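You operate a simulated robot arm through the tools that you are given. There is no shell and no other tool. Be economical: measure what you need, move in short steps, check, and stop when the job is done.

Carry out the task below with a simulated robot arm. There is one attempt and no reset: what you move stays moved.

Task
Cut the washer's power for the repair and show that it is dead.
Fine: first the washer dial to OFF, then the washer breaker off, and after that turn the dial to QUICK, see that the display stays dark, and turn it back to OFF. The cabinet ends shut. Leave the other toggles alone. Work with dry hands and keep fingers out of the door.

The check looks at the end state, three seconds after you hand in, the way a careful person would. Anything else that was tipped, shoved, dropped, spilled or broken makes it a failure.

Robot
A 7-joint arm with a two-finger gripper on a trunk, on a base that drives. Base frame: it is fixed to the floor where the robot stands at the start and does not move with it; the origin is under the middle of the robot, x ahead of it, y to its left, z up. Units: mm, degrees, N and s.
With the tool pointing down near the work surface it reaches from about 100 to 600 mm from the robot's upright axis, wherever it stands. Its first joint turns from -143.0 to 143.0 degrees. Places, roughly: cabinet door [-100, -1400, 1500]; washer breaker [-500, -1500, 1300]; washer dial [600, 0, 800]; washer display [700, -100, 800]; washer toggle [-500, -1400, 1300]. Payload 1.47 kg.
The TCP is the grasp point between the finger pads, 16 mm short of the fingertips. In the tool frame z runs along the fingers and y along their closing line. Largest opening 87 mm; the body of the gripper starts 55 mm behind the TCP.
Orientation is that of the tool frame in the base frame, as a unit quaternion [w, x, y, z]. With the fingers straight down and closing along the base's y, the tool's x points along the base's -x, its y along +y and its z along -z.

Tools
- The arm moves only by the tool jog_arm. Its argument "commands" is a list of rows, each a list of 3 entries, a list of its own where there are three numbers: the finger opening in mm, from 0 to 87, then the shift along the tool's x, y, z in mm, then the turn, a rotation vector about the tool's x, y, z in degrees. In form: [[claw, [dx, dy, dz], [wx, wy, wz]], ...]. A call has 1 to 10 rows; each row is the pose to reach, as a shift and turn from the pose commanded when the call began, along the tool's axes at that moment. Each row takes 0.2 s and may step no farther than 50 mm and 8.6 degrees from the row before; otherwise, or with a gripper value out of range, the whole call is refused. A pose out of reach is approached as far as the arm can. The call stops where the force on the tool passes 40 N (or 10 N more than at its start, if that is more) or the arm is blocked; 0.2 s more then pass. Each finger travels about 45 mm/s and halts on what it meets, pressing with about 28 N; the grip force reading is that of the motor and also rises with nothing between the fingers. The clock runs only during rows and for 0.2 s after the last one: add rows that repeat a pose to give the fingers time. It gives the time, the measured TCP pose, the force on the tool (base axes), the opening and the grip force at its end, in the units of the frame above (readings bear some noise), with the torque about the TCP (base axes, N m) and any sound that the robot's microphone picked up.
- Cameras (640 x 400 px; columns grow to the right, rows downward): "scene" is now at [146, 0.8, 1433.8]; the picture's right is [-0.01, -1.00, 0.00], its down [-0.77, 0.01, -0.64] and it looks along [0.64, -0.01, -0.77] (base axes); focal length 275 px, centre (320, 200). "wrist" rides on the gripper at [73, 12, -90] in the tool frame; the picture's right is [-0.16, 0.99, 0.00], its down [-0.72, -0.12, -0.68] and it looks along [-0.67, -0.11, 0.73] (tool axes); focal length 247 px, centre (320, 200). There is no depth. A picture from a camera that has moved, and an enlarged one, comes with that camera's place and axes in the base frame and with its lens.
- camera(camera): a new picture of that camera. It takes no simulated time.
- move_column(by): slides the trunk up (or, below 0, down) by that many mm; the arm and the scene camera ride with it, the base frame stays. It gives what a move gives, with no picture.
- roll_base(legs): drives the robot by 1 to 6 legs, each [ahead, left, turn to the left] in mm, mm and degrees, along the robot's own axes; the way and the turn of a leg run together, so that a leg with both is an arc; at most 1500 mm and 180 degrees a leg. The arm and the cameras ride along, it lands a little off, and it stops where it bumps. It gives what a move gives.
- aim_head(pan, tilt): turns the head with the scene camera to pan (to the left, within 86 degrees either way) and tilt (down, from -29 to 69), counted from straight ahead of the robot. It gives what a move gives.
- inspect(camera, box): a new picture of the part [left, top, right, bottom] of that camera's present view, enlarged. It takes no simulated time.
- close_job(): hands the job in; it is judged then, once.

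Go step by step. Nothing tells you exact positions but the pictures and the camera data: compare them with the known pose of the tool, close in by small moves and look again before you grip or let go. The budget is 120 turns and 98 pictures, counting those below and the enlarged ones. Unless the task says otherwise, let go and move clear before handing in, and close with one line.

The tools are called after "Call:" by a JSON object that holds its "fn" and its "kwargs". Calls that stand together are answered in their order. jog_arm: Moves the arm, as the interface text tells. Its arguments: {"type":"object","properties":{"commands":{"type":"array","items":{"type":"array"}}},"required":["commands"]} The other tools are called the same way: move_column (by) slides the trunk up or down; roll_base (legs) drives the base; aim_head (pan, tilt) turns the head that bears the scene camera; camera (camera) takes a picture; inspect (camera, box) takes an enlarged picture of a part of a camera's view; close_job () hands the job in.

At the start:

```text
t: 0.0
tool_pos: [489.8, -98.6, 966.8]
ee_rot: [0.001, 0.0, 1.0, 0.0]
contact_force: [-0.6, -0.3, -0.2]
ft_torque: [0.01, 0.0, 0.0]
opening: 87.0
gripper_force: 0.1
trunk travel left (down, up): [-775.0, 465.0]
robot x, y, heading: [1.7, 0.6, 0.3]
head pan, tilt: [-0.8, 50.2]
```

scene: 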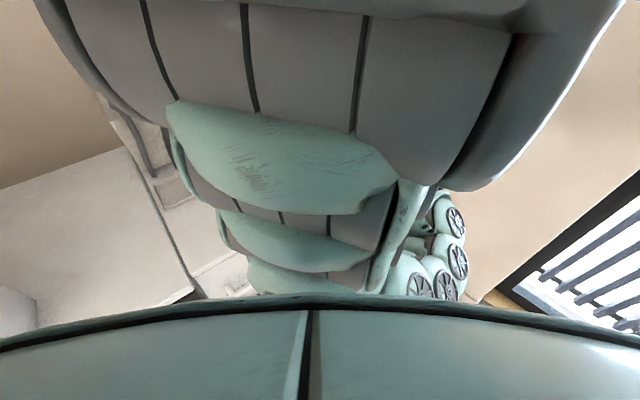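
wrist: 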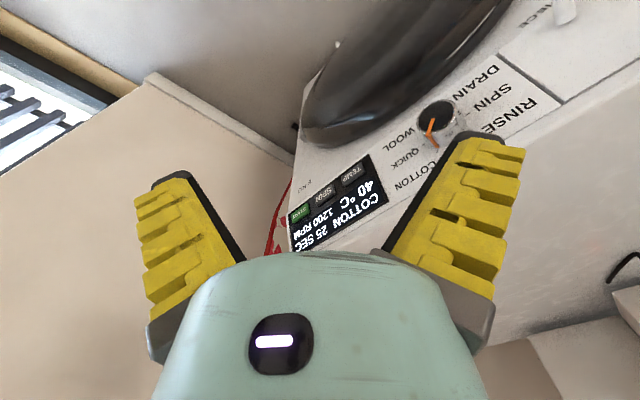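

The wrist view shows the washer panel, with the dial ringed by program labels and the display lit on COTTON. I'll enlarge it to read the dial.

Call:
{"fn": "inspect", "kwargs": {"camera": "wrist", "box": [260, 0, 600, 212]}}

Call:
{"fn": "aim_head", "kwargs": {"pan": -80, "tilt": 10}}

Call:
{"fn": "camera", "kwargs": {"camera": "scene"}}

```text
1.88 times, centred on (430, 106) of wrist
camera zoom: at [416.8, -87.6, 1054.9], right [0.16, 0.99, 0.0], down [0.72, -0.12, 0.68], along [0.67, -0.11, -0.73], focal length 465 px, centre (113, 377)
```

zoom: 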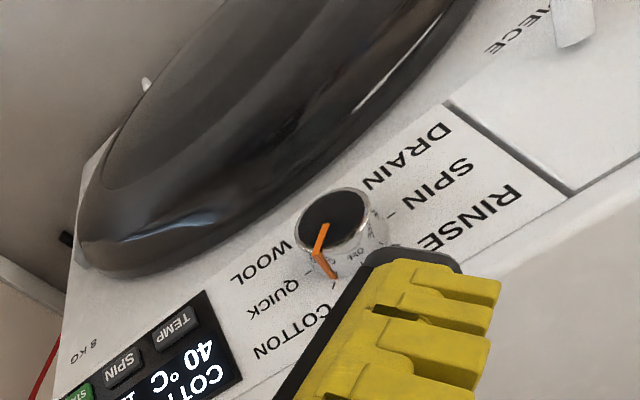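

```text
t: 1.5
tool_pos: [489.5, -99.6, 965.8]
ee_rot: [0.0, -0.001, 1.0, 0.0]
contact_force: [-0.2, -0.7, -0.1]
ft_torque: [-0.03, 0.01, -0.01]
opening: 87.0
gripper_force: 0.0
trunk travel left (down, up): [-775.0, 465.0]
robot x, y, heading: [0.3, 3.0, 0.3]
head pan, tilt: [-80.0, 10.0]
```

```text
94 pictures are left
camera scene: at [149.1, -26.8, 1447.9], right [-0.34, -0.94, 0.0], down [-0.61, 0.22, -0.76], along [0.72, -0.26, -0.65], focal length 275 px, centre (320, 200)
```

scene: 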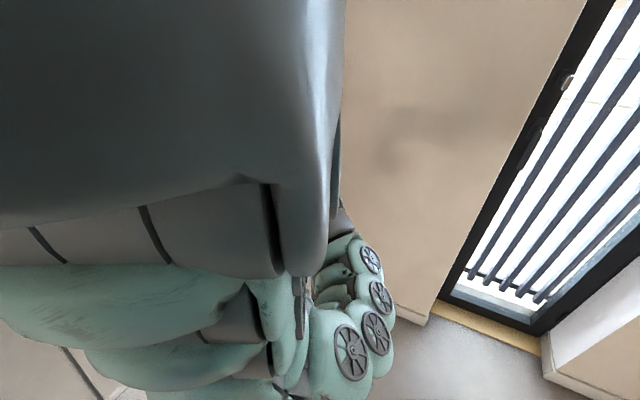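

The head may still be turning, as the picture's axes don't match the new pan. I'll look again.

Call:
{"fn": "aim_head", "kwargs": {"pan": -86, "tilt": 5}}

Call:
{"fn": "camera", "kwargs": {"camera": "scene"}}

```text
t: 2.2
tool_pos: [489.0, -98.7, 966.3]
ee_rot: [0.0, -0.001, 1.0, 0.0]
contact_force: [-0.2, -0.1, -0.7]
ft_torque: [-0.02, 0.01, 0.02]
opening: 87.1
gripper_force: 0.2
trunk travel left (down, up): [-775.0, 465.0]
robot x, y, heading: [1.0, 2.0, 0.0]
head pan, tilt: [-85.9, 5.0]
```

```text
93 pictures are left
camera scene: at [149.3, -26.6, 1448.1], right [-0.34, -0.94, 0.0], down [-0.61, 0.22, -0.77], along [0.72, -0.26, -0.64], focal length 275 px, centre (320, 200)
```

scene: 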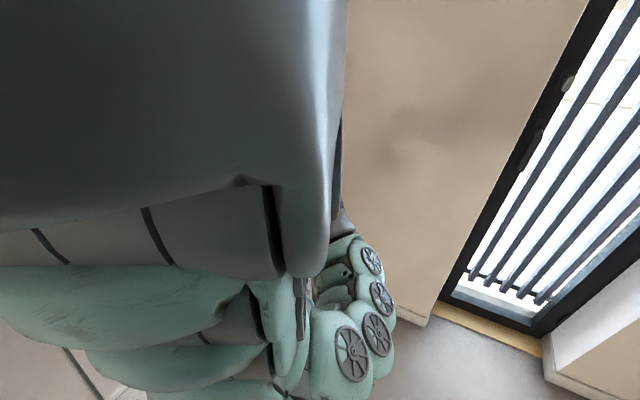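

The head seems to be held by the arm in front of it, so I'll rely on the wrist camera. I'll shift the tool left and back for a second view of the dial, to triangulate.

Call:
{"fn": "jog_arm", "kwargs": {"commands": [[87, [40, 30, 0], [0, 0, 0]], [87, [80, 60, 0], [0, 0, 0]], [87, [100, 90, 0], [0, 0, 0]], [87, [100, 120, 0], [0, 0, 0]], [87, [100, 120, 0], [0, 0, 0]]]}}

Call:
{"fn": "camera", "kwargs": {"camera": "wrist"}}

Call:
{"fn": "camera", "kwargs": {"camera": "scene"}}

```text
t: 3.4
tool_pos: [414.1, 25.5, 938.1]
ee_rot: [0.0, 0.0, 1.0, 0.0]
contact_force: [0.0, -0.1, -0.4]
ft_torque: [-0.02, -0.01, -0.01]
opening: 87.1
gripper_force: 0.0
out of reach, approached as far as the arm can: row 2, 3, 4, 5
trunk travel left (down, up): [-775.0, 465.0]
robot x, y, heading: [2.0, -1.6, -0.3]
head pan, tilt: [-85.9, 5.0]
```

```text
92 pictures are left
camera wrist: at [342.5, 37.0, 1027.1], right [0.16, 0.99, 0.0], down [0.72, -0.12, 0.68], along [0.67, -0.11, -0.73], focal length 247 px, centre (320, 200)
```

wrist: 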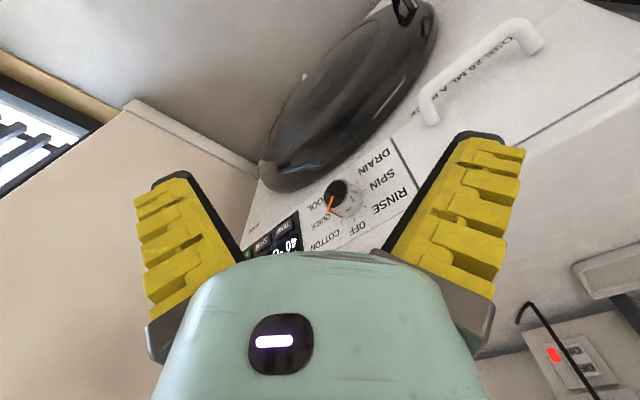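

```text
91 pictures are left
camera scene: at [75.7, -89.7, 1504.0], right [-1.0, -0.07, 0.0], down [-0.01, 0.09, -1.0], along [0.07, -0.99, -0.09], focal length 275 px, centre (320, 200)
```

scene: 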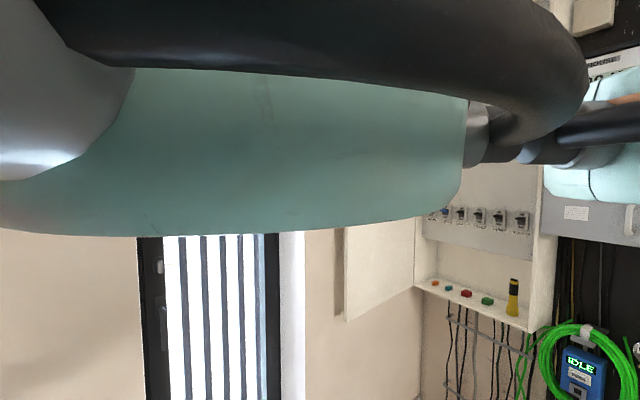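

Triangulating puts the dial cap near (557, 23, 786) on an almost vertical panel that seems yawed about 30°. The open breaker cabinet is now visible to the right. I'll scan the surroundings before driving.

Call:
{"fn": "aim_head", "kwargs": {"pan": -50, "tilt": 40}}

Call:
{"fn": "camera", "kwargs": {"camera": "scene"}}

Call:
{"fn": "aim_head", "kwargs": {"pan": 40, "tilt": 40}}

Call:
{"fn": "camera", "kwargs": {"camera": "scene"}}

```text
t: 4.4
tool_pos: [413.5, 25.2, 937.5]
ee_rot: [0.0, 0.0, 1.0, 0.0]
contact_force: [-0.3, 0.2, -0.1]
ft_torque: [0.0, -0.01, 0.0]
opening: 87.2
gripper_force: 0.2
trunk travel left (down, up): [-775.0, 465.0]
robot x, y, heading: [-0.8, -2.2, 0.2]
head pan, tilt: [-50.0, 40.0]
```

```text
90 pictures are left
camera scene: at [118.0, -70.4, 1453.5], right [-0.83, -0.56, 0.0], down [-0.33, 0.49, -0.8], along [0.45, -0.67, -0.59], focal length 275 px, centre (320, 200)
```

scene: 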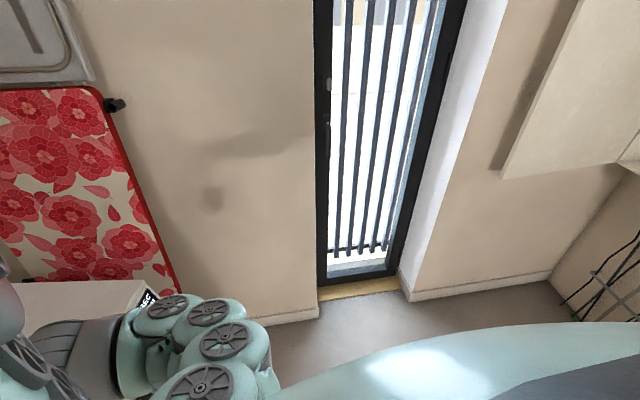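

```text
t: 6.1
tool_pos: [416.4, 24.8, 937.9]
ee_rot: [0.0, 0.0, 1.0, 0.0]
contact_force: [0.2, -0.1, 0.0]
ft_torque: [0.03, 0.03, 0.0]
opening: 86.9
gripper_force: 0.0
trunk travel left (down, up): [-775.0, 465.0]
robot x, y, heading: [1.8, 1.1, 0.3]
head pan, tilt: [40.0, 40.0]
```

```text
89 pictures are left
camera scene: at [118.0, -70.2, 1453.0], right [-0.83, -0.56, 0.0], down [-0.34, 0.5, -0.8], along [0.45, -0.66, -0.6], focal length 275 px, centre (320, 200)
```

scene: 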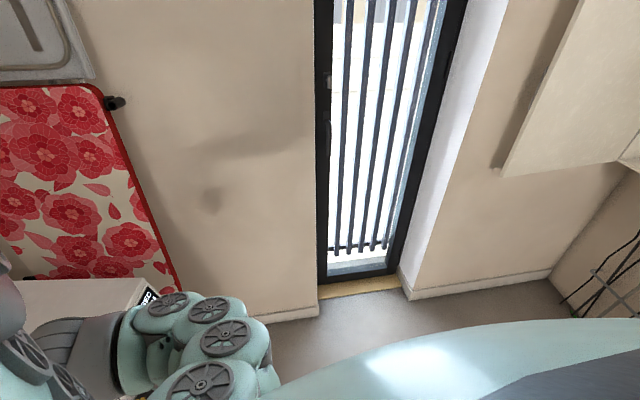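

The head is hemmed in by the arm, but the floor to the right is free. I'll drive right and turn left so the panel is square ahead.

Call:
{"fn": "roll_base", "kwargs": {"legs": [[0, -230, 0], [0, 0, 30]]}}

Call:
{"fn": "camera", "kwargs": {"camera": "wrist"}}

```text
t: 9.3
tool_pos: [348.0, -3.3, 938.7]
ee_rot: [-0.001, -0.258, 0.966, 0.0]
contact_force: [0.4, 0.5, 0.0]
ft_torque: [0.03, 0.0, 0.0]
opening: 87.2
gripper_force: 0.0
trunk travel left (down, up): [-775.0, 465.0]
robot x, y, heading: [0.4, -233.5, 29.9]
head pan, tilt: [40.0, 40.0]
```

```text
88 pictures are left
camera wrist: at [278.9, -28.4, 1027.1], right [-0.36, 0.93, 0.0], down [0.69, 0.26, 0.68], along [0.64, 0.24, -0.73], focal length 247 px, centre (320, 200)
```

wrist: 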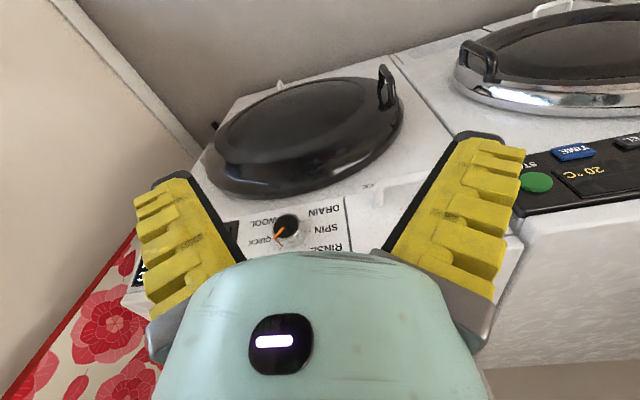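

The panel is now close to square with the robot, about 30° yaw, with a dryer to its left. I'll back off a bit and pitch the tool up to horizontal.

Call:
{"fn": "roll_base", "kwargs": {"legs": [[-180, 0, 0]]}}

Call:
{"fn": "jog_arm", "kwargs": {"commands": [[87, [-15, 0, 0], [0, -8.5, 0]], [87, [-30, 0, 0], [0, -17, 0]], [87, [-45, 0, 0], [0, -25.5, 0]], [87, [-60, 0, 0], [0, -34, 0]], [87, [-75, 0, 0], [0, -42.5, 0]], [87, [-90, 0, 0], [0, -51, 0]], [87, [-105, 0, 0], [0, -59.5, 0]], [87, [-120, 0, 0], [0, -68, 0]], [87, [-135, 0, 0], [0, -76.5, 0]], [87, [-150, 0, 0], [0, -85, 0]]]}}

Call:
{"fn": "camera", "kwargs": {"camera": "wrist"}}

Call:
{"fn": "camera", "kwargs": {"camera": "scene"}}

```text
t: 10.8
tool_pos: [191.9, -92.7, 938.6]
ee_rot: [0.002, -0.258, 0.966, 0.0]
contact_force: [0.5, 0.0, -0.2]
ft_torque: [0.03, 0.0, 0.0]
opening: 86.9
gripper_force: 0.0
trunk travel left (down, up): [-775.0, 465.0]
robot x, y, heading: [-152.2, -319.0, 30.0]
head pan, tilt: [40.0, 40.0]
```

```text
t: 12.7
tool_pos: [256.8, 12.9, 935.9]
ee_rot: [0.525, -0.292, 0.774, 0.202]
contact_force: [0.4, -0.5, 0.9]
ft_torque: [0.02, -0.01, 0.0]
opening: 87.1
gripper_force: 0.1
out of reach, approached as far as the arm can: row 1, 2, 3
trunk travel left (down, up): [-775.0, 465.0]
robot x, y, heading: [-155.4, -318.3, 29.8]
head pan, tilt: [40.0, 40.0]
stopped in row 9: the force on the tool passed its limit at 60 N (the readings are from after the stop); the commanded pose is now the measured one
```

```text
87 pictures are left
camera wrist: at [167.0, -50.6, 900.7], right [-0.61, 0.78, 0.15], down [-0.19, -0.33, 0.92], along [0.77, 0.53, 0.36], focal length 247 px, centre (320, 200)
```

wrist: 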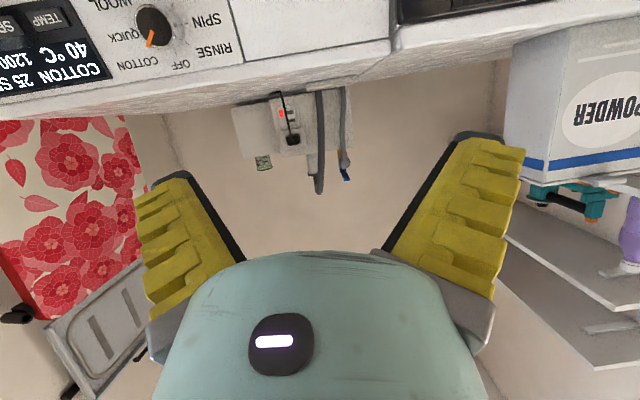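

```text
86 pictures are left
camera scene: at [-19.2, -320.9, 1448.0], right [-0.44, -0.9, 0.0], down [-0.58, 0.28, -0.76], along [0.69, -0.34, -0.64], focal length 275 px, centre (320, 200)
```

scene: 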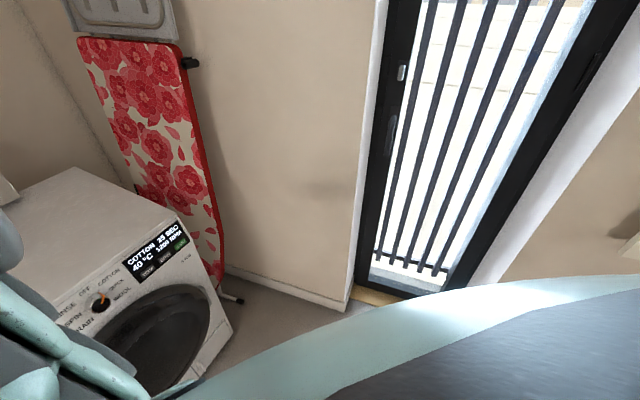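

The washer panel, display and dial now all show in the scene view, and the stop was probably the arm meeting the head or its own body. I'll turn the head aside, then move the tool forward and down while levelling it.

Call:
{"fn": "aim_head", "kwargs": {"pan": -60, "tilt": 40}}

Call:
{"fn": "jog_arm", "kwargs": {"commands": [[87, [10, -8, 43], [0, 0, 0]], [87, [19, -15, 87], [2.7, -5.4, 1.1]], [87, [29, -23, 130], [5.4, -10.8, 2.2]], [87, [38, -31, 173], [8.1, -16.2, 3.2]], [87, [38, -31, 173], [10.9, -21.6, 4.3]], [87, [38, -31, 173], [10.9, -21.6, 4.3]]]}}

Call:
{"fn": "camera", "kwargs": {"camera": "wrist"}}

Call:
{"fn": "camera", "kwargs": {"camera": "scene"}}

```text
t: 14.4
tool_pos: [257.0, 12.7, 936.1]
ee_rot: [0.525, -0.29, 0.774, 0.201]
contact_force: [0.3, 0.0, 0.5]
ft_torque: [0.01, -0.01, -0.02]
opening: 87.2
gripper_force: 0.3
trunk travel left (down, up): [-775.0, 465.0]
robot x, y, heading: [-155.4, -320.6, 30.1]
head pan, tilt: [-60.0, 40.0]
```

```text
t: 15.8
tool_pos: [337.9, 78.6, 916.3]
ee_rot: [0.68, -0.167, 0.687, 0.196]
contact_force: [0.9, 0.2, 0.6]
ft_torque: [0.01, 0.02, 0.05]
opening: 86.7
gripper_force: 0.1
out of reach, approached as far as the arm can: row 3, 4, 5, 6
trunk travel left (down, up): [-775.0, 465.0]
robot x, y, heading: [-155.4, -322.3, 30.0]
head pan, tilt: [-60.0, 40.0]
```

```text
85 pictures are left
camera wrist: at [253.0, 47.3, 843.3], right [-0.49, 0.85, 0.2], down [-0.52, -0.46, 0.72], along [0.7, 0.24, 0.67], focal length 247 px, centre (320, 200)
```

wrist: 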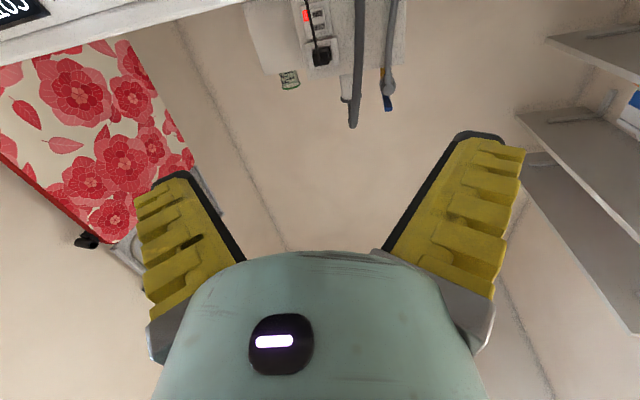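

```text
84 pictures are left
camera scene: at [-21.3, -326.2, 1448.5], right [-0.5, -0.87, 0.0], down [-0.55, 0.32, -0.77], along [0.66, -0.38, -0.64], focal length 275 px, centre (320, 200)
```

scene: 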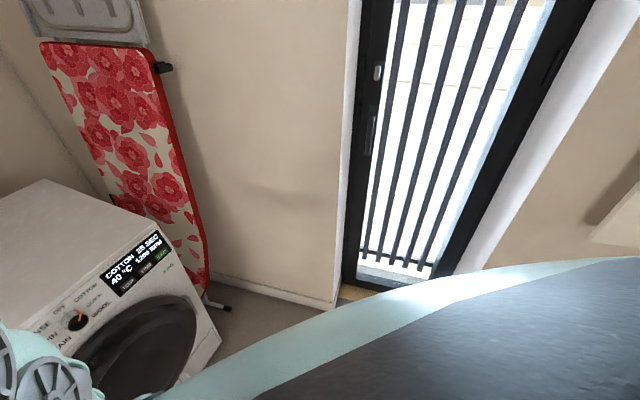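

The arm can't reach lower with the tool level, so the trunk should come down. I'll lower it 150 mm and look.

Call:
{"fn": "move_column", "kwargs": {"by": -150}}

Call:
{"fn": "camera", "kwargs": {"camera": "scene"}}

Call:
{"fn": "camera", "kwargs": {"camera": "wrist"}}

```text
t: 17.6
tool_pos: [335.2, 79.2, 764.3]
ee_rot: [0.678, -0.167, 0.688, 0.197]
contact_force: [0.2, 0.5, -0.5]
ft_torque: [0.01, 0.01, -0.03]
opening: 87.0
gripper_force: 0.0
trunk travel left (down, up): [-625.0, 615.0]
robot x, y, heading: [-154.7, -318.9, 30.0]
head pan, tilt: [-60.0, 40.0]
```

```text
83 pictures are left
camera scene: at [-22.1, -326.2, 1298.2], right [-0.5, -0.87, 0.0], down [-0.56, 0.32, -0.77], along [0.66, -0.38, -0.64], focal length 275 px, centre (320, 200)
```

scene: 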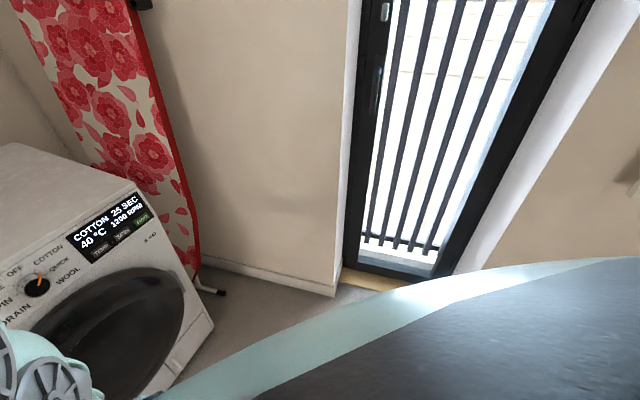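

```text
82 pictures are left
camera wrist: at [250.3, 47.2, 692.1], right [-0.49, 0.85, 0.2], down [-0.52, -0.46, 0.72], along [0.71, 0.25, 0.66], focal length 247 px, centre (320, 200)
```

wrist: 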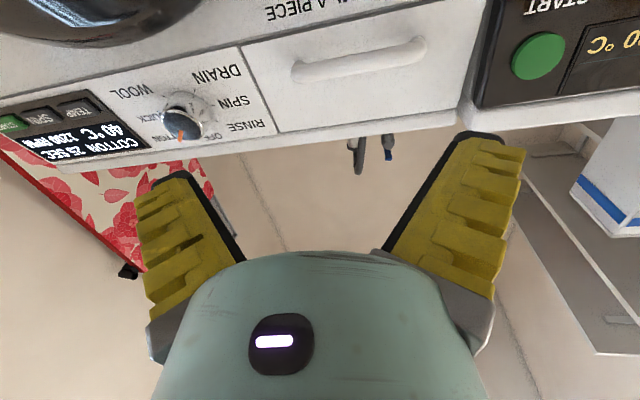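

The tool is now level and faces the panel. Two views agree on the dial at about (558, 26, 785). I'll go to a pre-grasp about 90 mm in front of it and look closely.

Call:
{"fn": "jog_arm", "kwargs": {"commands": [[87, [-7, -40, 15], [-1, 0, -1]], [87, [-14, -80, 30], [-2, 0, -2]], [87, [-21, -120, 50], [-3, 0, -2.5]], [87, [-28, -157, 76], [-3, 0, -2.5]], [87, [-28, -157, 76], [-3, 0, -2.5]]]}}

Call:
{"fn": "camera", "kwargs": {"camera": "wrist"}}

Call:
{"fn": "camera", "kwargs": {"camera": "scene"}}

```text
t: 18.8
tool_pos: [477.9, -22.8, 783.8]
ee_rot: [0.676, -0.199, 0.68, 0.2]
contact_force: [-0.3, -0.1, -0.5]
ft_torque: [0.01, 0.01, 0.02]
opening: 86.8
gripper_force: 0.1
trunk travel left (down, up): [-625.0, 615.0]
robot x, y, heading: [-158.1, -320.5, 30.0]
head pan, tilt: [-60.0, 40.0]
```

```text
81 pictures are left
camera wrist: at [397.4, -59.8, 710.6], right [-0.53, 0.83, 0.16], down [-0.51, -0.46, 0.73], along [0.68, 0.31, 0.67], focal length 247 px, centre (320, 200)
```

wrist: 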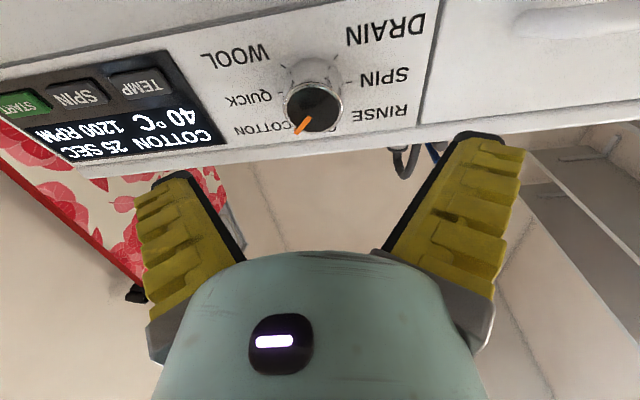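

```text
80 pictures are left
camera scene: at [-22.5, -326.3, 1298.1], right [-0.5, -0.87, 0.0], down [-0.56, 0.32, -0.77], along [0.66, -0.38, -0.64], focal length 275 px, centre (320, 200)
```

scene: 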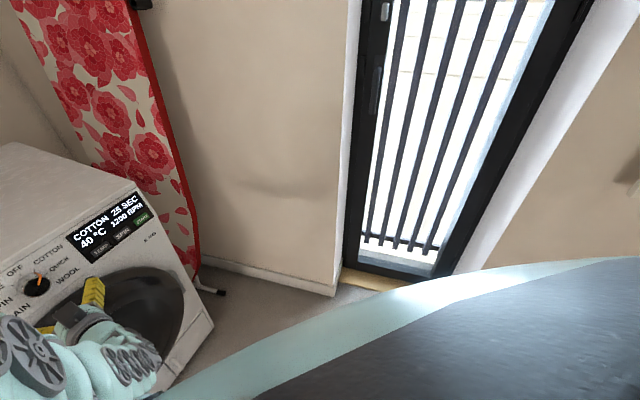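

The close views give a vertical panel with its normal at about 39° yaw, and a knob about 40 mm wide standing 21 mm proud. I'll square up to the true yaw, stop 60 mm short and check the centring.

Call:
{"fn": "jog_arm", "kwargs": {"commands": [[87, [-1, -5, 20], [-3.2, 0, 0]], [87, [-2, -11, 40], [-6.5, 0, 0]], [87, [-2, -11, 40], [-6.5, 0, 0]]]}}

Call:
{"fn": "camera", "kwargs": {"camera": "wrist"}}

```text
t: 19.6
tool_pos: [507.3, -14.6, 801.4]
ee_rot: [0.664, -0.238, 0.668, 0.237]
contact_force: [0.3, -0.1, 0.6]
ft_torque: [0.01, 0.0, 0.0]
opening: 86.8
gripper_force: 0.0
out of reach, approached as far as the arm can: row 1, 2, 3
trunk travel left (down, up): [-625.0, 615.0]
robot x, y, heading: [-155.4, -321.4, 29.9]
head pan, tilt: [-60.0, 40.0]
```

```text
79 pictures are left
camera wrist: at [431.4, -62.5, 729.9], right [-0.62, 0.76, 0.16], down [-0.45, -0.52, 0.73], along [0.64, 0.38, 0.67], focal length 247 px, centre (320, 200)
```

wrist: 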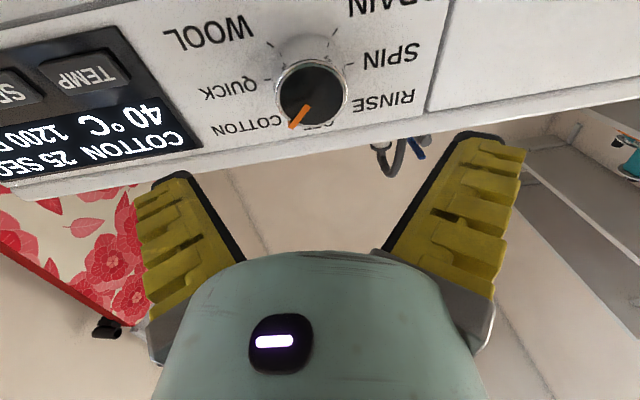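

The arm is at the edge of its reach here. I'll pull the tool back, lower the trunk, then drive the base closer.

Call:
{"fn": "jog_arm", "kwargs": {"commands": [[87, [0, 0, -40], [0, 0, 0]], [87, [0, 0, -80], [0, 0, 0]], [87, [0, 0, -120], [0, 0, 0]], [87, [0, 0, -120], [0, 0, 0]]]}}

Call:
{"fn": "move_column", "kwargs": {"by": -130}}

Call:
{"fn": "jog_arm", "kwargs": {"commands": [[87, [-40, 0, 0], [0, 0, 0]], [87, [-80, 0, 0], [0, 0, 0]], [87, [-115, 0, 0], [0, 0, 0]], [87, [-115, 0, 0], [0, 0, 0]]]}}

```text
t: 20.6
tool_pos: [415.5, -89.4, 804.1]
ee_rot: [0.666, -0.237, 0.667, 0.237]
contact_force: [0.8, -0.4, -0.8]
ft_torque: [0.02, -0.02, 0.0]
opening: 87.0
gripper_force: 0.1
trunk travel left (down, up): [-625.0, 615.0]
robot x, y, heading: [-155.7, -321.4, 29.8]
head pan, tilt: [-60.0, 40.0]
```

```text
t: 22.1
tool_pos: [414.6, -89.6, 673.1]
ee_rot: [0.666, -0.237, 0.667, 0.236]
contact_force: [-0.1, -0.9, -0.1]
ft_torque: [0.02, 0.01, 0.0]
opening: 86.7
gripper_force: 0.1
trunk travel left (down, up): [-495.0, 745.0]
robot x, y, heading: [-157.5, -320.9, 29.8]
head pan, tilt: [-60.0, 40.0]
```

```text
t: 23.1
tool_pos: [415.3, -90.5, 789.3]
ee_rot: [0.665, -0.237, 0.667, 0.238]
contact_force: [-0.9, -0.1, -0.5]
ft_torque: [0.03, 0.01, 0.01]
opening: 87.2
gripper_force: 0.1
trunk travel left (down, up): [-495.0, 745.0]
robot x, y, heading: [-157.9, -320.6, 29.9]
head pan, tilt: [-60.0, 40.0]
```

Everything is reachable again. I'll drive 90 mm closer and check the view.

Call:
{"fn": "roll_base", "kwargs": {"legs": [[90, 0, 0]]}}

Call:
{"fn": "camera", "kwargs": {"camera": "wrist"}}

Call:
{"fn": "camera", "kwargs": {"camera": "scene"}}

```text
t: 24.2
tool_pos: [493.7, -44.5, 788.1]
ee_rot: [0.665, -0.239, 0.666, 0.238]
contact_force: [-0.1, -0.3, 0.7]
ft_torque: [0.01, 0.02, 0.02]
opening: 87.0
gripper_force: 0.1
trunk travel left (down, up): [-495.0, 745.0]
robot x, y, heading: [-78.5, -275.2, 29.6]
head pan, tilt: [-60.0, 40.0]
```

```text
78 pictures are left
camera wrist: at [417.1, -92.5, 715.5], right [-0.62, 0.76, 0.16], down [-0.45, -0.52, 0.73], along [0.64, 0.38, 0.67], focal length 247 px, centre (320, 200)
```

wrist: 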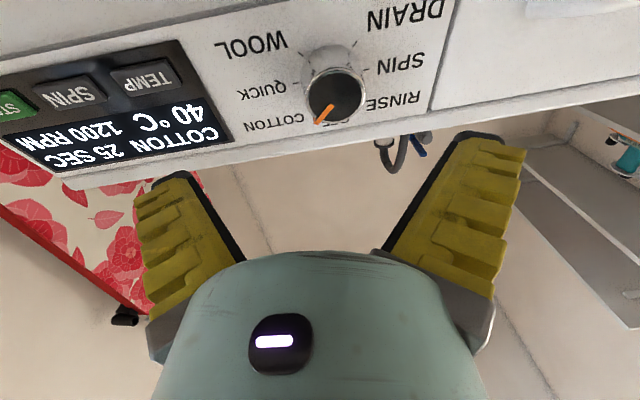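

```text
77 pictures are left
camera scene: at [56.4, -281.2, 1168.2], right [-0.5, -0.86, 0.0], down [-0.56, 0.32, -0.77], along [0.66, -0.38, -0.64], focal length 275 px, centre (320, 200)
```

scene: 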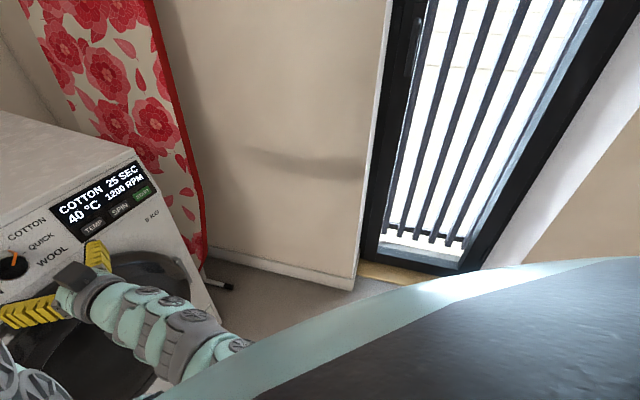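

The dial fix repeats at (565, 29, 786). I'll centre on it and advance to about 25 mm short.

Call:
{"fn": "jog_arm", "kwargs": {"commands": [[87, [2, 12, 0], [0, 0, 0]], [87, [2, 12, 38], [0, 0, 0]], [87, [2, 12, 75], [0, 0, 0]], [87, [2, 12, 75], [0, 0, 0]]]}}

Call:
{"fn": "camera", "kwargs": {"camera": "wrist"}}

```text
t: 25.2
tool_pos: [543.1, 11.1, 786.1]
ee_rot: [0.665, -0.238, 0.668, 0.237]
contact_force: [-0.2, -0.6, 0.0]
ft_torque: [-0.01, -0.02, 0.01]
opening: 87.0
gripper_force: 0.0
trunk travel left (down, up): [-495.0, 745.0]
robot x, y, heading: [-75.9, -273.9, 29.8]
head pan, tilt: [-60.0, 40.0]
```

```text
76 pictures are left
camera wrist: at [467.1, -36.4, 712.8], right [-0.63, 0.76, 0.16], down [-0.45, -0.52, 0.73], along [0.64, 0.38, 0.67], focal length 247 px, centre (320, 200)
```

wrist: 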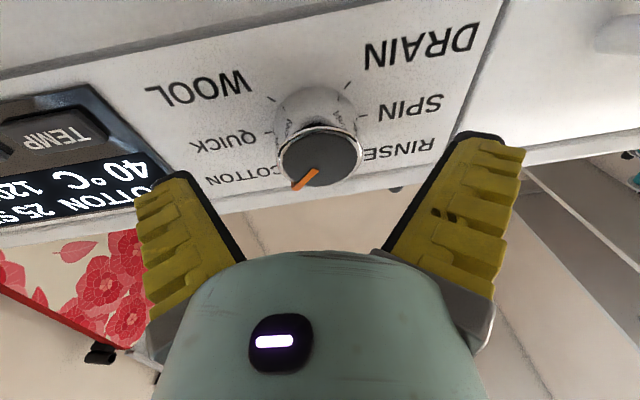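

Centred within a couple of mm. The pointer is at COTTON, and label steps look like about 50° with OFF straight up. I'll advance 26 mm and close on the knob.

Call:
{"fn": "jog_arm", "kwargs": {"commands": [[87, [-1, -2, 13], [0, 0, 0]], [87, [-1, -2, 26], [0, 0, 0]], [60, [-1, -2, 26], [0, 0, 0]], [36, [-1, -2, 26], [0, 0, 0]], [30, [-1, -2, 26], [0, 0, 0]], [30, [-1, -2, 26], [0, 0, 0]], [30, [-1, -2, 26], [0, 0, 0]]]}}

Call:
{"fn": "camera", "kwargs": {"camera": "wrist"}}

```text
t: 26.9
tool_pos: [564.1, 27.1, 788.1]
ee_rot: [0.665, -0.238, 0.667, 0.238]
contact_force: [-5.2, -0.1, 2.7]
ft_torque: [-0.05, -0.01, -0.26]
opening: 40.2
gripper_force: 30.1
trunk travel left (down, up): [-495.0, 745.0]
robot x, y, heading: [-78.7, -279.0, 29.9]
head pan, tilt: [-60.0, 40.0]
```

```text
75 pictures are left
camera wrist: at [487.5, -20.7, 713.6], right [-0.63, 0.76, 0.16], down [-0.45, -0.52, 0.73], along [0.64, 0.38, 0.67], focal length 247 px, centre (320, 200)
```

wrist: 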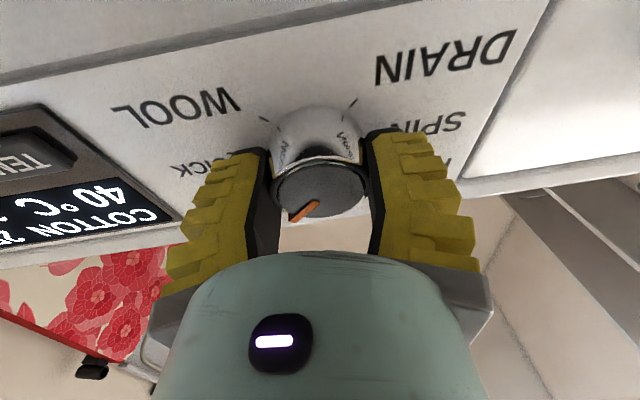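

Gripped at 40 mm. I'll turn the dial counter-clockwise as seen from the front, about 48° toward OFF.

Call:
{"fn": "jog_arm", "kwargs": {"commands": [[28, [0, 0, 0], [0, 0, -8]], [28, [0, 0, 0], [0, 0, -16]], [28, [0, 0, 0], [0, 0, -24]], [28, [0, 0, 0], [0, 0, -32]], [28, [0, 0, 0], [0, 0, -40]], [28, [0, 0, 0], [0, 0, -48]], [28, [0, 0, 0], [0, 0, -48]]]}}

Call:
{"fn": "camera", "kwargs": {"camera": "wrist"}}

Call:
{"fn": "camera", "kwargs": {"camera": "scene"}}

```text
t: 28.4
tool_pos: [561.9, 26.5, 783.8]
ee_rot: [0.702, -0.49, 0.514, -0.054]
contact_force: [-7.0, 5.4, -15.5]
ft_torque: [0.02, 0.28, 0.52]
opening: 37.5
gripper_force: 29.9
trunk travel left (down, up): [-495.0, 745.0]
robot x, y, heading: [-74.3, -275.9, 29.8]
head pan, tilt: [-60.0, 40.0]
```

```text
74 pictures are left
camera wrist: at [520.6, -65.9, 726.6], right [-0.5, 0.6, -0.63], down [-0.81, -0.07, 0.58], along [0.3, 0.8, 0.52], focal length 247 px, centre (320, 200)
```

wrist: 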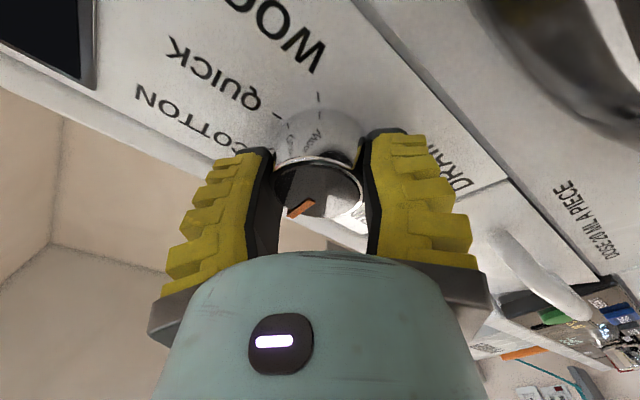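

```text
73 pictures are left
camera scene: at [53.6, -281.0, 1167.6], right [-0.5, -0.87, 0.0], down [-0.56, 0.32, -0.76], along [0.66, -0.38, -0.65], focal length 275 px, centre (320, 200)
```

scene: 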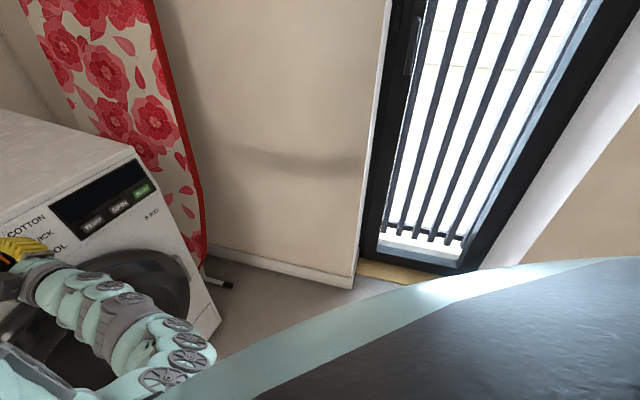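

The display went dark, so the dial is at OFF. I'll open, back straight off and check the pointer.

Call:
{"fn": "jog_arm", "kwargs": {"commands": [[60, [0, 0, 0], [0, 0, 0]], [87, [0, 0, 0], [0, 0, 0]], [87, [0, 0, 0], [0, 0, 0]], [87, [0, 0, 0], [0, 0, 0]], [87, [0, 0, -40], [0, 0, 0]], [87, [0, 0, -80], [0, 0, 0]], [87, [0, 0, -110], [0, 0, 8]], [87, [0, 0, -110], [0, 0, 16]], [87, [0, 0, -110], [0, 0, 24]], [87, [0, 0, -110], [0, 0, 32]]]}}

Call:
{"fn": "camera", "kwargs": {"camera": "wrist"}}

Call:
{"fn": "inspect", "kwargs": {"camera": "scene", "box": [0, 150, 200, 275]}}

```text
t: 30.6
tool_pos: [479.8, -44.2, 786.7]
ee_rot: [0.692, -0.327, 0.628, 0.143]
contact_force: [0.5, -0.2, -0.2]
ft_torque: [0.01, 0.02, 0.01]
opening: 86.7
gripper_force: 0.1
trunk travel left (down, up): [-495.0, 745.0]
robot x, y, heading: [-76.4, -274.8, 30.2]
head pan, tilt: [-60.0, 40.0]
```

```text
72 pictures are left
camera wrist: at [416.2, -106.6, 713.7], right [-0.63, 0.77, -0.12], down [-0.58, -0.36, 0.73], along [0.52, 0.53, 0.67], focal length 247 px, centre (320, 200)
```

wrist: 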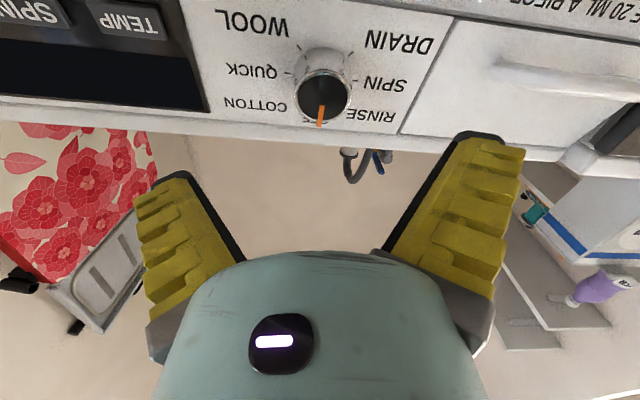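

```text
3.20 times, centred on (100, 212) of scene
camera zoom: at [56.2, -281.3, 1168.2], right [-0.5, -0.87, 0.0], down [-0.56, 0.32, -0.77], along [0.66, -0.38, -0.64], focal length 879 px, centre (1024, 160)
```

zoom: 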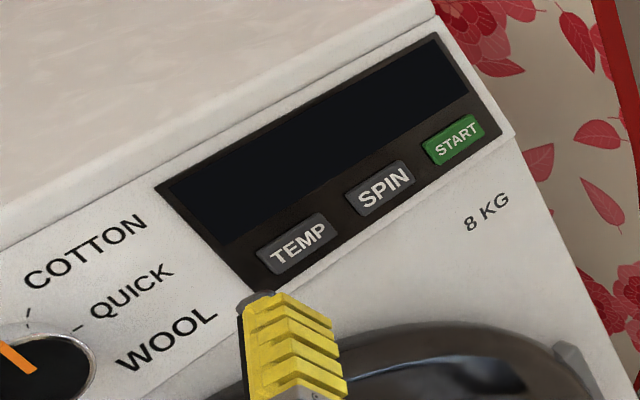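

The dial points to OFF and the display is dark. Next I'll back away from the washer, turn toward the breaker cabinet, raise the trunk and look.

Call:
{"fn": "roll_base", "kwargs": {"legs": [[-250, 0, 0], [0, 0, -120]]}}

Call:
{"fn": "move_column", "kwargs": {"by": 400}}

Call:
{"fn": "aim_head", "kwargs": {"pan": 0, "tilt": 15}}

Call:
{"fn": "camera", "kwargs": {"camera": "scene"}}

Call:
{"fn": "camera", "kwargs": {"camera": "wrist"}}

```text
t: 37.5
tool_pos: [-375.7, -998.8, 787.4]
ee_rot: [0.468, 0.381, 0.597, -0.529]
contact_force: [-0.6, 0.1, 0.6]
ft_torque: [-0.01, -0.02, 0.03]
opening: 87.0
gripper_force: 0.0
trunk travel left (down, up): [-495.0, 745.0]
robot x, y, heading: [-293.5, -399.1, -90.4]
head pan, tilt: [-60.0, 40.0]
```

```text
t: 41.3
tool_pos: [-375.1, -998.1, 1187.3]
ee_rot: [0.468, 0.38, 0.597, -0.529]
contact_force: [0.4, -0.8, 0.5]
ft_torque: [0.01, -0.01, -0.02]
opening: 86.9
gripper_force: 0.1
trunk travel left (down, up): [-895.0, 345.0]
robot x, y, heading: [-293.6, -402.7, -90.3]
head pan, tilt: [-60.0, 40.0]
```

```text
t: 42.6
tool_pos: [-375.6, -997.8, 1187.6]
ee_rot: [0.468, 0.381, 0.597, -0.529]
contact_force: [-0.3, 0.6, 0.3]
ft_torque: [0.01, -0.03, -0.03]
opening: 87.0
gripper_force: 0.1
trunk travel left (down, up): [-895.0, 345.0]
robot x, y, heading: [-293.9, -396.2, -90.2]
head pan, tilt: [0.0, 15.0]
```

```text
70 pictures are left
camera scene: at [-372.6, -520.3, 1600.2], right [-0.56, 0.83, 0.0], down [0.28, 0.19, -0.94], along [-0.78, -0.53, -0.34], focal length 275 px, centre (320, 200)
```

scene: 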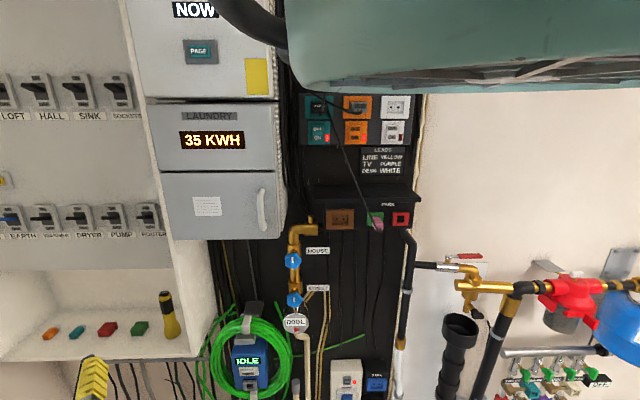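

```text
69 pictures are left
camera wrist: at [-396.9, -910.3, 1113.7], right [0.98, 0.16, -0.12], down [-0.02, 0.68, 0.73], along [0.2, -0.71, 0.67], focal length 247 px, centre (320, 200)
```

wrist: 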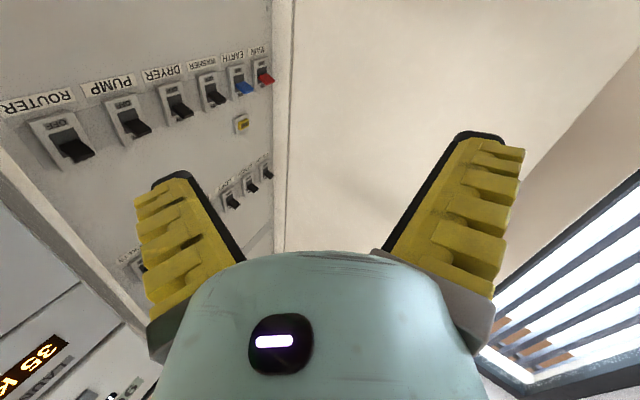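

The cabinet is open. The lower row reads MAIN, EARTH, WASHER, DRYER, PUMP, ROUTER, and WASHER is third. I'll enlarge both views.

Call:
{"fn": "inspect", "kwargs": {"camera": "wrist", "box": [0, 20, 300, 207]}}

Call:
{"fn": "inspect", "kwargs": {"camera": "scene", "box": [0, 60, 208, 260]}}

```text
2.13 times, centred on (150, 114) of wrist
camera zoom: at [-396.9, -910.3, 1113.7], right [0.98, 0.16, -0.12], down [-0.02, 0.68, 0.73], along [0.2, -0.71, 0.67], focal length 527 px, centre (683, 384)
```

zoom: 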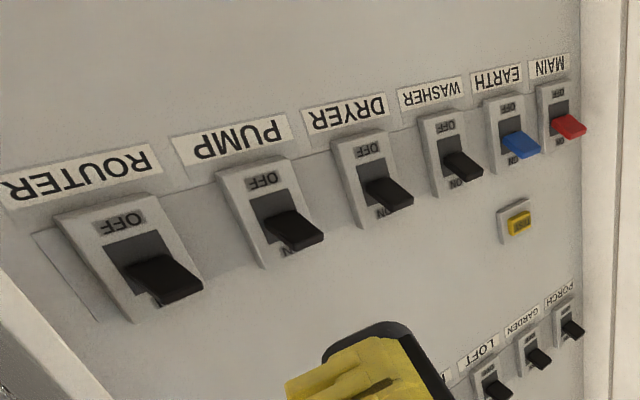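

```text
2.00 times, centred on (104, 160) of scene
camera zoom: at [-372.6, -520.3, 1600.2], right [-0.56, 0.83, 0.0], down [0.28, 0.19, -0.94], along [-0.78, -0.53, -0.34], focal length 549 px, centre (752, 280)
```

zoom: 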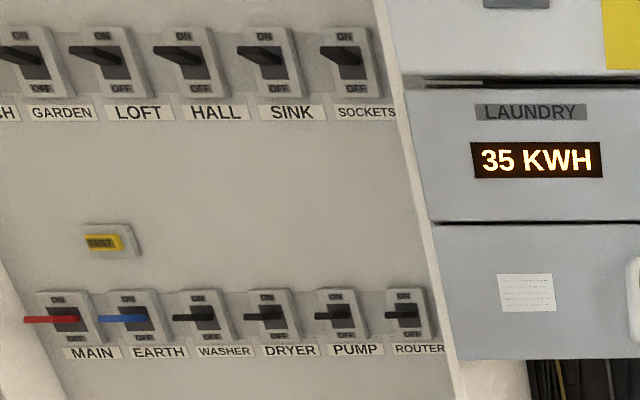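

All levers are up (ON). Triangulation puts the WASHER lever tip at about (-487, -1443, 1330). The panel normal points along (0.81, 0.59), so I must face heading −144°. I'll drive there in clear legs and raise the trunk.

Call:
{"fn": "roll_base", "kwargs": {"legs": [[0, 274, 0], [0, 0, -54], [0, 427, 0], [150, 0, 0]]}}

Call:
{"fn": "move_column", "kwargs": {"by": 145}}

Call:
{"fn": "camera", "kwargs": {"camera": "wrist"}}

Call:
{"fn": "camera", "kwargs": {"camera": "scene"}}

```text
t: 48.7
tool_pos: [-378.6, -958.1, 1188.7]
ee_rot: [-0.17, -0.61, -0.357, 0.687]
contact_force: [-0.4, -0.5, 0.2]
ft_torque: [0.0, 0.01, -0.01]
opening: 87.2
gripper_force: 0.1
trunk travel left (down, up): [-895.0, 345.0]
robot x, y, heading: [161.1, -680.9, -145.3]
head pan, tilt: [0.0, 15.0]
stopped in leg 3: the robot was blocked; the commanded pose is now the measured one
```

```text
t: 50.4
tool_pos: [-382.1, -957.3, 1337.7]
ee_rot: [-0.168, -0.609, -0.355, 0.689]
contact_force: [0.1, -1.4, 0.1]
ft_torque: [-0.02, -0.01, 0.01]
opening: 87.1
gripper_force: 0.0
trunk travel left (down, up): [-1040.0, 200.0]
robot x, y, heading: [161.4, -681.0, -144.9]
head pan, tilt: [0.0, 15.0]
```

```text
66 pictures are left
camera wrist: at [-324.2, -888.1, 1263.7], right [0.69, -0.71, -0.13], down [0.56, 0.41, 0.72], along [-0.46, -0.57, 0.68], focal length 247 px, centre (320, 200)
```

wrist: 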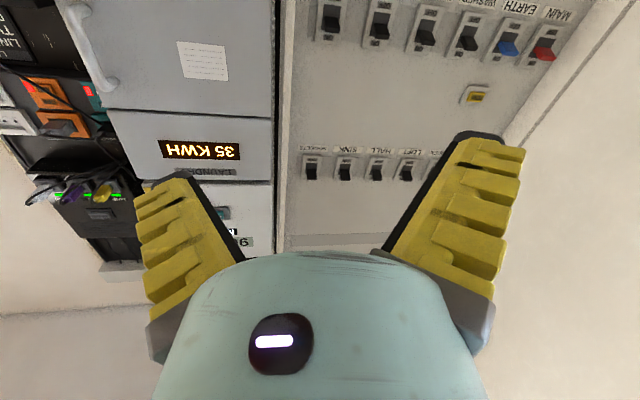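

```text
65 pictures are left
camera scene: at [12.3, -684.6, 1750.2], right [0.35, 0.94, 0.0], down [0.27, -0.1, -0.96], along [-0.9, 0.34, -0.29], focal length 275 px, centre (320, 200)
```

scene: 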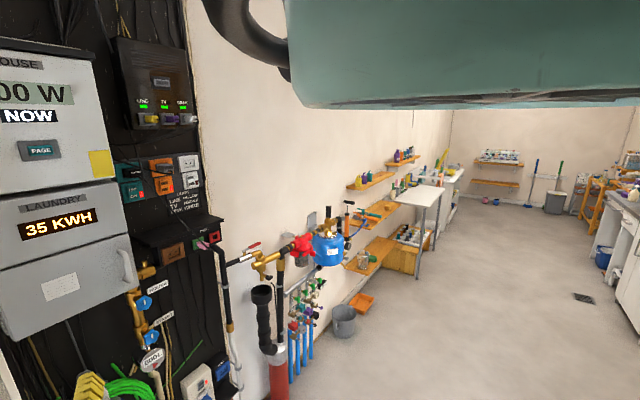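

The drive stopped early on something to its left, but I don't need to go further that way. I'll ease off 40 mm, then swing the tool left in front of the WASHER breaker, level it and close the fingers.

Call:
{"fn": "roll_base", "kwargs": {"legs": [[0, -40, 0]]}}

Call:
{"fn": "jog_arm", "kwargs": {"commands": [[60, [-12, 41, 6], [1.1, 0.3, 2.4]], [40, [-24, 82, 12], [2.2, 0.7, 4.7]], [20, [-36, 122, 18], [3.3, 1, 7.1]], [0, [-48, 163, 24], [4.4, 1.3, 9.4]], [0, [-60, 204, 30], [5.5, 1.6, 11.8]], [0, [-72, 244, 36], [6.6, 2, 14.1]], [0, [-84, 285, 42], [7.7, 2.3, 16.5]], [0, [-84, 285, 42], [7.7, 2.3, 16.5]]]}}

Call:
{"fn": "camera", "kwargs": {"camera": "wrist"}}

Call:
{"fn": "camera", "kwargs": {"camera": "scene"}}

```text
t: 51.3
tool_pos: [-396.9, -925.8, 1333.7]
ee_rot: [-0.172, -0.612, -0.355, 0.685]
contact_force: [0.1, 0.3, -0.3]
ft_torque: [-0.01, 0.01, 0.03]
opening: 86.9
gripper_force: 0.1
trunk travel left (down, up): [-1040.0, 200.0]
robot x, y, heading: [138.5, -647.1, -145.1]
head pan, tilt: [0.0, 15.0]
```

```text
t: 53.1
tool_pos: [-222.2, -1167.2, 1334.7]
ee_rot: [0.22, 0.681, 0.221, -0.663]
contact_force: [0.6, 0.8, 0.0]
ft_torque: [0.02, -0.02, -0.02]
opening: 0.0
gripper_force: 28.1
trunk travel left (down, up): [-1040.0, 200.0]
robot x, y, heading: [142.3, -649.6, -145.1]
head pan, tilt: [0.0, 15.0]
```

```text
64 pictures are left
camera wrist: at [-140.1, -1123.5, 1263.1], right [0.58, -0.8, 0.16], down [0.46, 0.49, 0.74], along [-0.67, -0.35, 0.65], focal length 247 px, centre (320, 200)
```

wrist: 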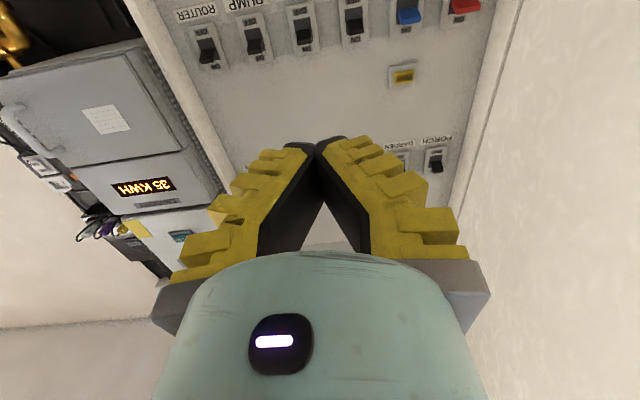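

```text
63 pictures are left
camera scene: at [-7.8, -652.7, 1752.7], right [0.35, 0.94, 0.0], down [0.24, -0.09, -0.97], along [-0.91, 0.33, -0.26], focal length 275 px, centre (320, 200)
```

scene: 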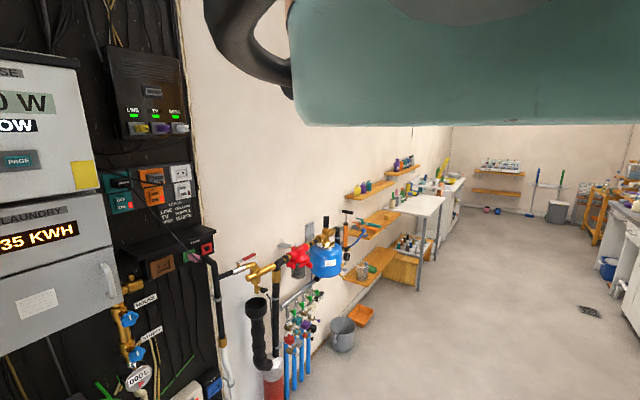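

The tool is square to the panel, and the WASHER lever reads back at (-490, -1437, 1331). Before driving on, I'll try to see the floor ahead and left.

Call:
{"fn": "aim_head", "kwargs": {"pan": 20, "tilt": 60}}

Call:
{"fn": "camera", "kwargs": {"camera": "scene"}}

```text
t: 54.2
tool_pos: [-222.0, -1166.3, 1334.0]
ee_rot: [0.22, 0.681, 0.221, -0.663]
contact_force: [-0.3, -0.6, -0.2]
ft_torque: [0.0, 0.01, 0.01]
opening: 0.2
gripper_force: 27.7
trunk travel left (down, up): [-1040.0, 200.0]
robot x, y, heading: [138.9, -648.9, -145.3]
head pan, tilt: [20.0, 60.0]
```

```text
62 pictures are left
camera scene: at [13.3, -659.5, 1691.5], right [0.36, 0.93, 0.0], down [0.77, -0.3, -0.56], along [-0.53, 0.2, -0.83], focal length 275 px, centre (320, 200)
```

scene: 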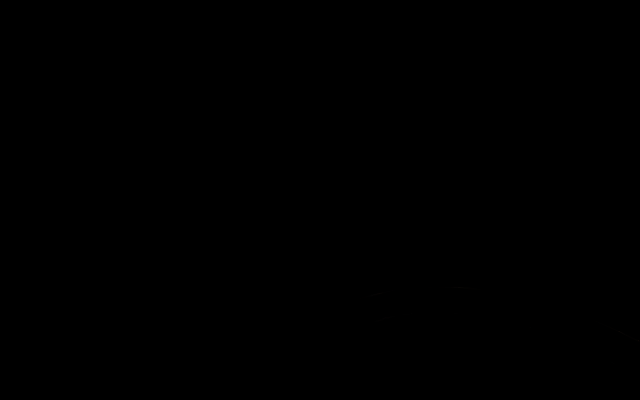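

That view is blocked by the arm, so I'll return the head to its free direction. The wall diverges ahead, so I'll drive forward carefully with the tool at lever height.

Call:
{"fn": "aim_head", "kwargs": {"pan": -58, "tilt": 15}}

Call:
{"fn": "roll_base", "kwargs": {"legs": [[250, 0, 0]]}}

Call:
{"fn": "camera", "kwargs": {"camera": "wrist"}}

Call:
{"fn": "camera", "kwargs": {"camera": "scene"}}

```text
t: 55.7
tool_pos: [-221.7, -1167.3, 1333.3]
ee_rot: [0.22, 0.681, 0.22, -0.663]
contact_force: [0.4, 0.8, -1.0]
ft_torque: [0.03, 0.02, -0.02]
opening: 0.1
gripper_force: 28.3
trunk travel left (down, up): [-1040.0, 200.0]
robot x, y, heading: [139.3, -647.3, -145.2]
head pan, tilt: [-58.0, 15.0]
```

```text
t: 57.4
tool_pos: [-400.7, -1294.2, 1334.3]
ee_rot: [0.223, 0.681, 0.224, -0.661]
contact_force: [-0.5, -0.3, -0.1]
ft_torque: [-0.03, 0.02, 0.01]
opening: 0.0
gripper_force: 28.1
trunk travel left (down, up): [-1040.0, 200.0]
robot x, y, heading: [-45.1, -771.5, -144.6]
head pan, tilt: [-58.0, 15.0]
stopped in leg 1: the robot was blocked; the commanded pose is now the measured one
```

```text
61 pictures are left
camera wrist: at [-319.6, -1247.8, 1262.1], right [0.59, -0.79, 0.16], down [0.46, 0.49, 0.74], along [-0.67, -0.36, 0.65], focal length 247 px, centre (320, 200)
```

wrist: 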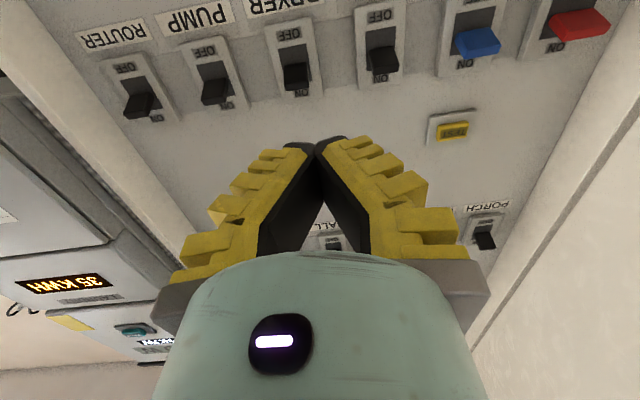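

```text
60 pictures are left
camera scene: at [-189.8, -772.2, 1752.8], right [0.39, 0.92, 0.0], down [0.24, -0.1, -0.97], along [-0.89, 0.37, -0.26], focal length 275 px, centre (320, 200)
```

scene: 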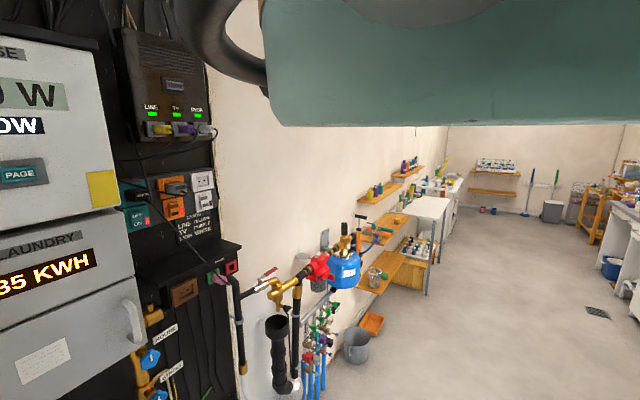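

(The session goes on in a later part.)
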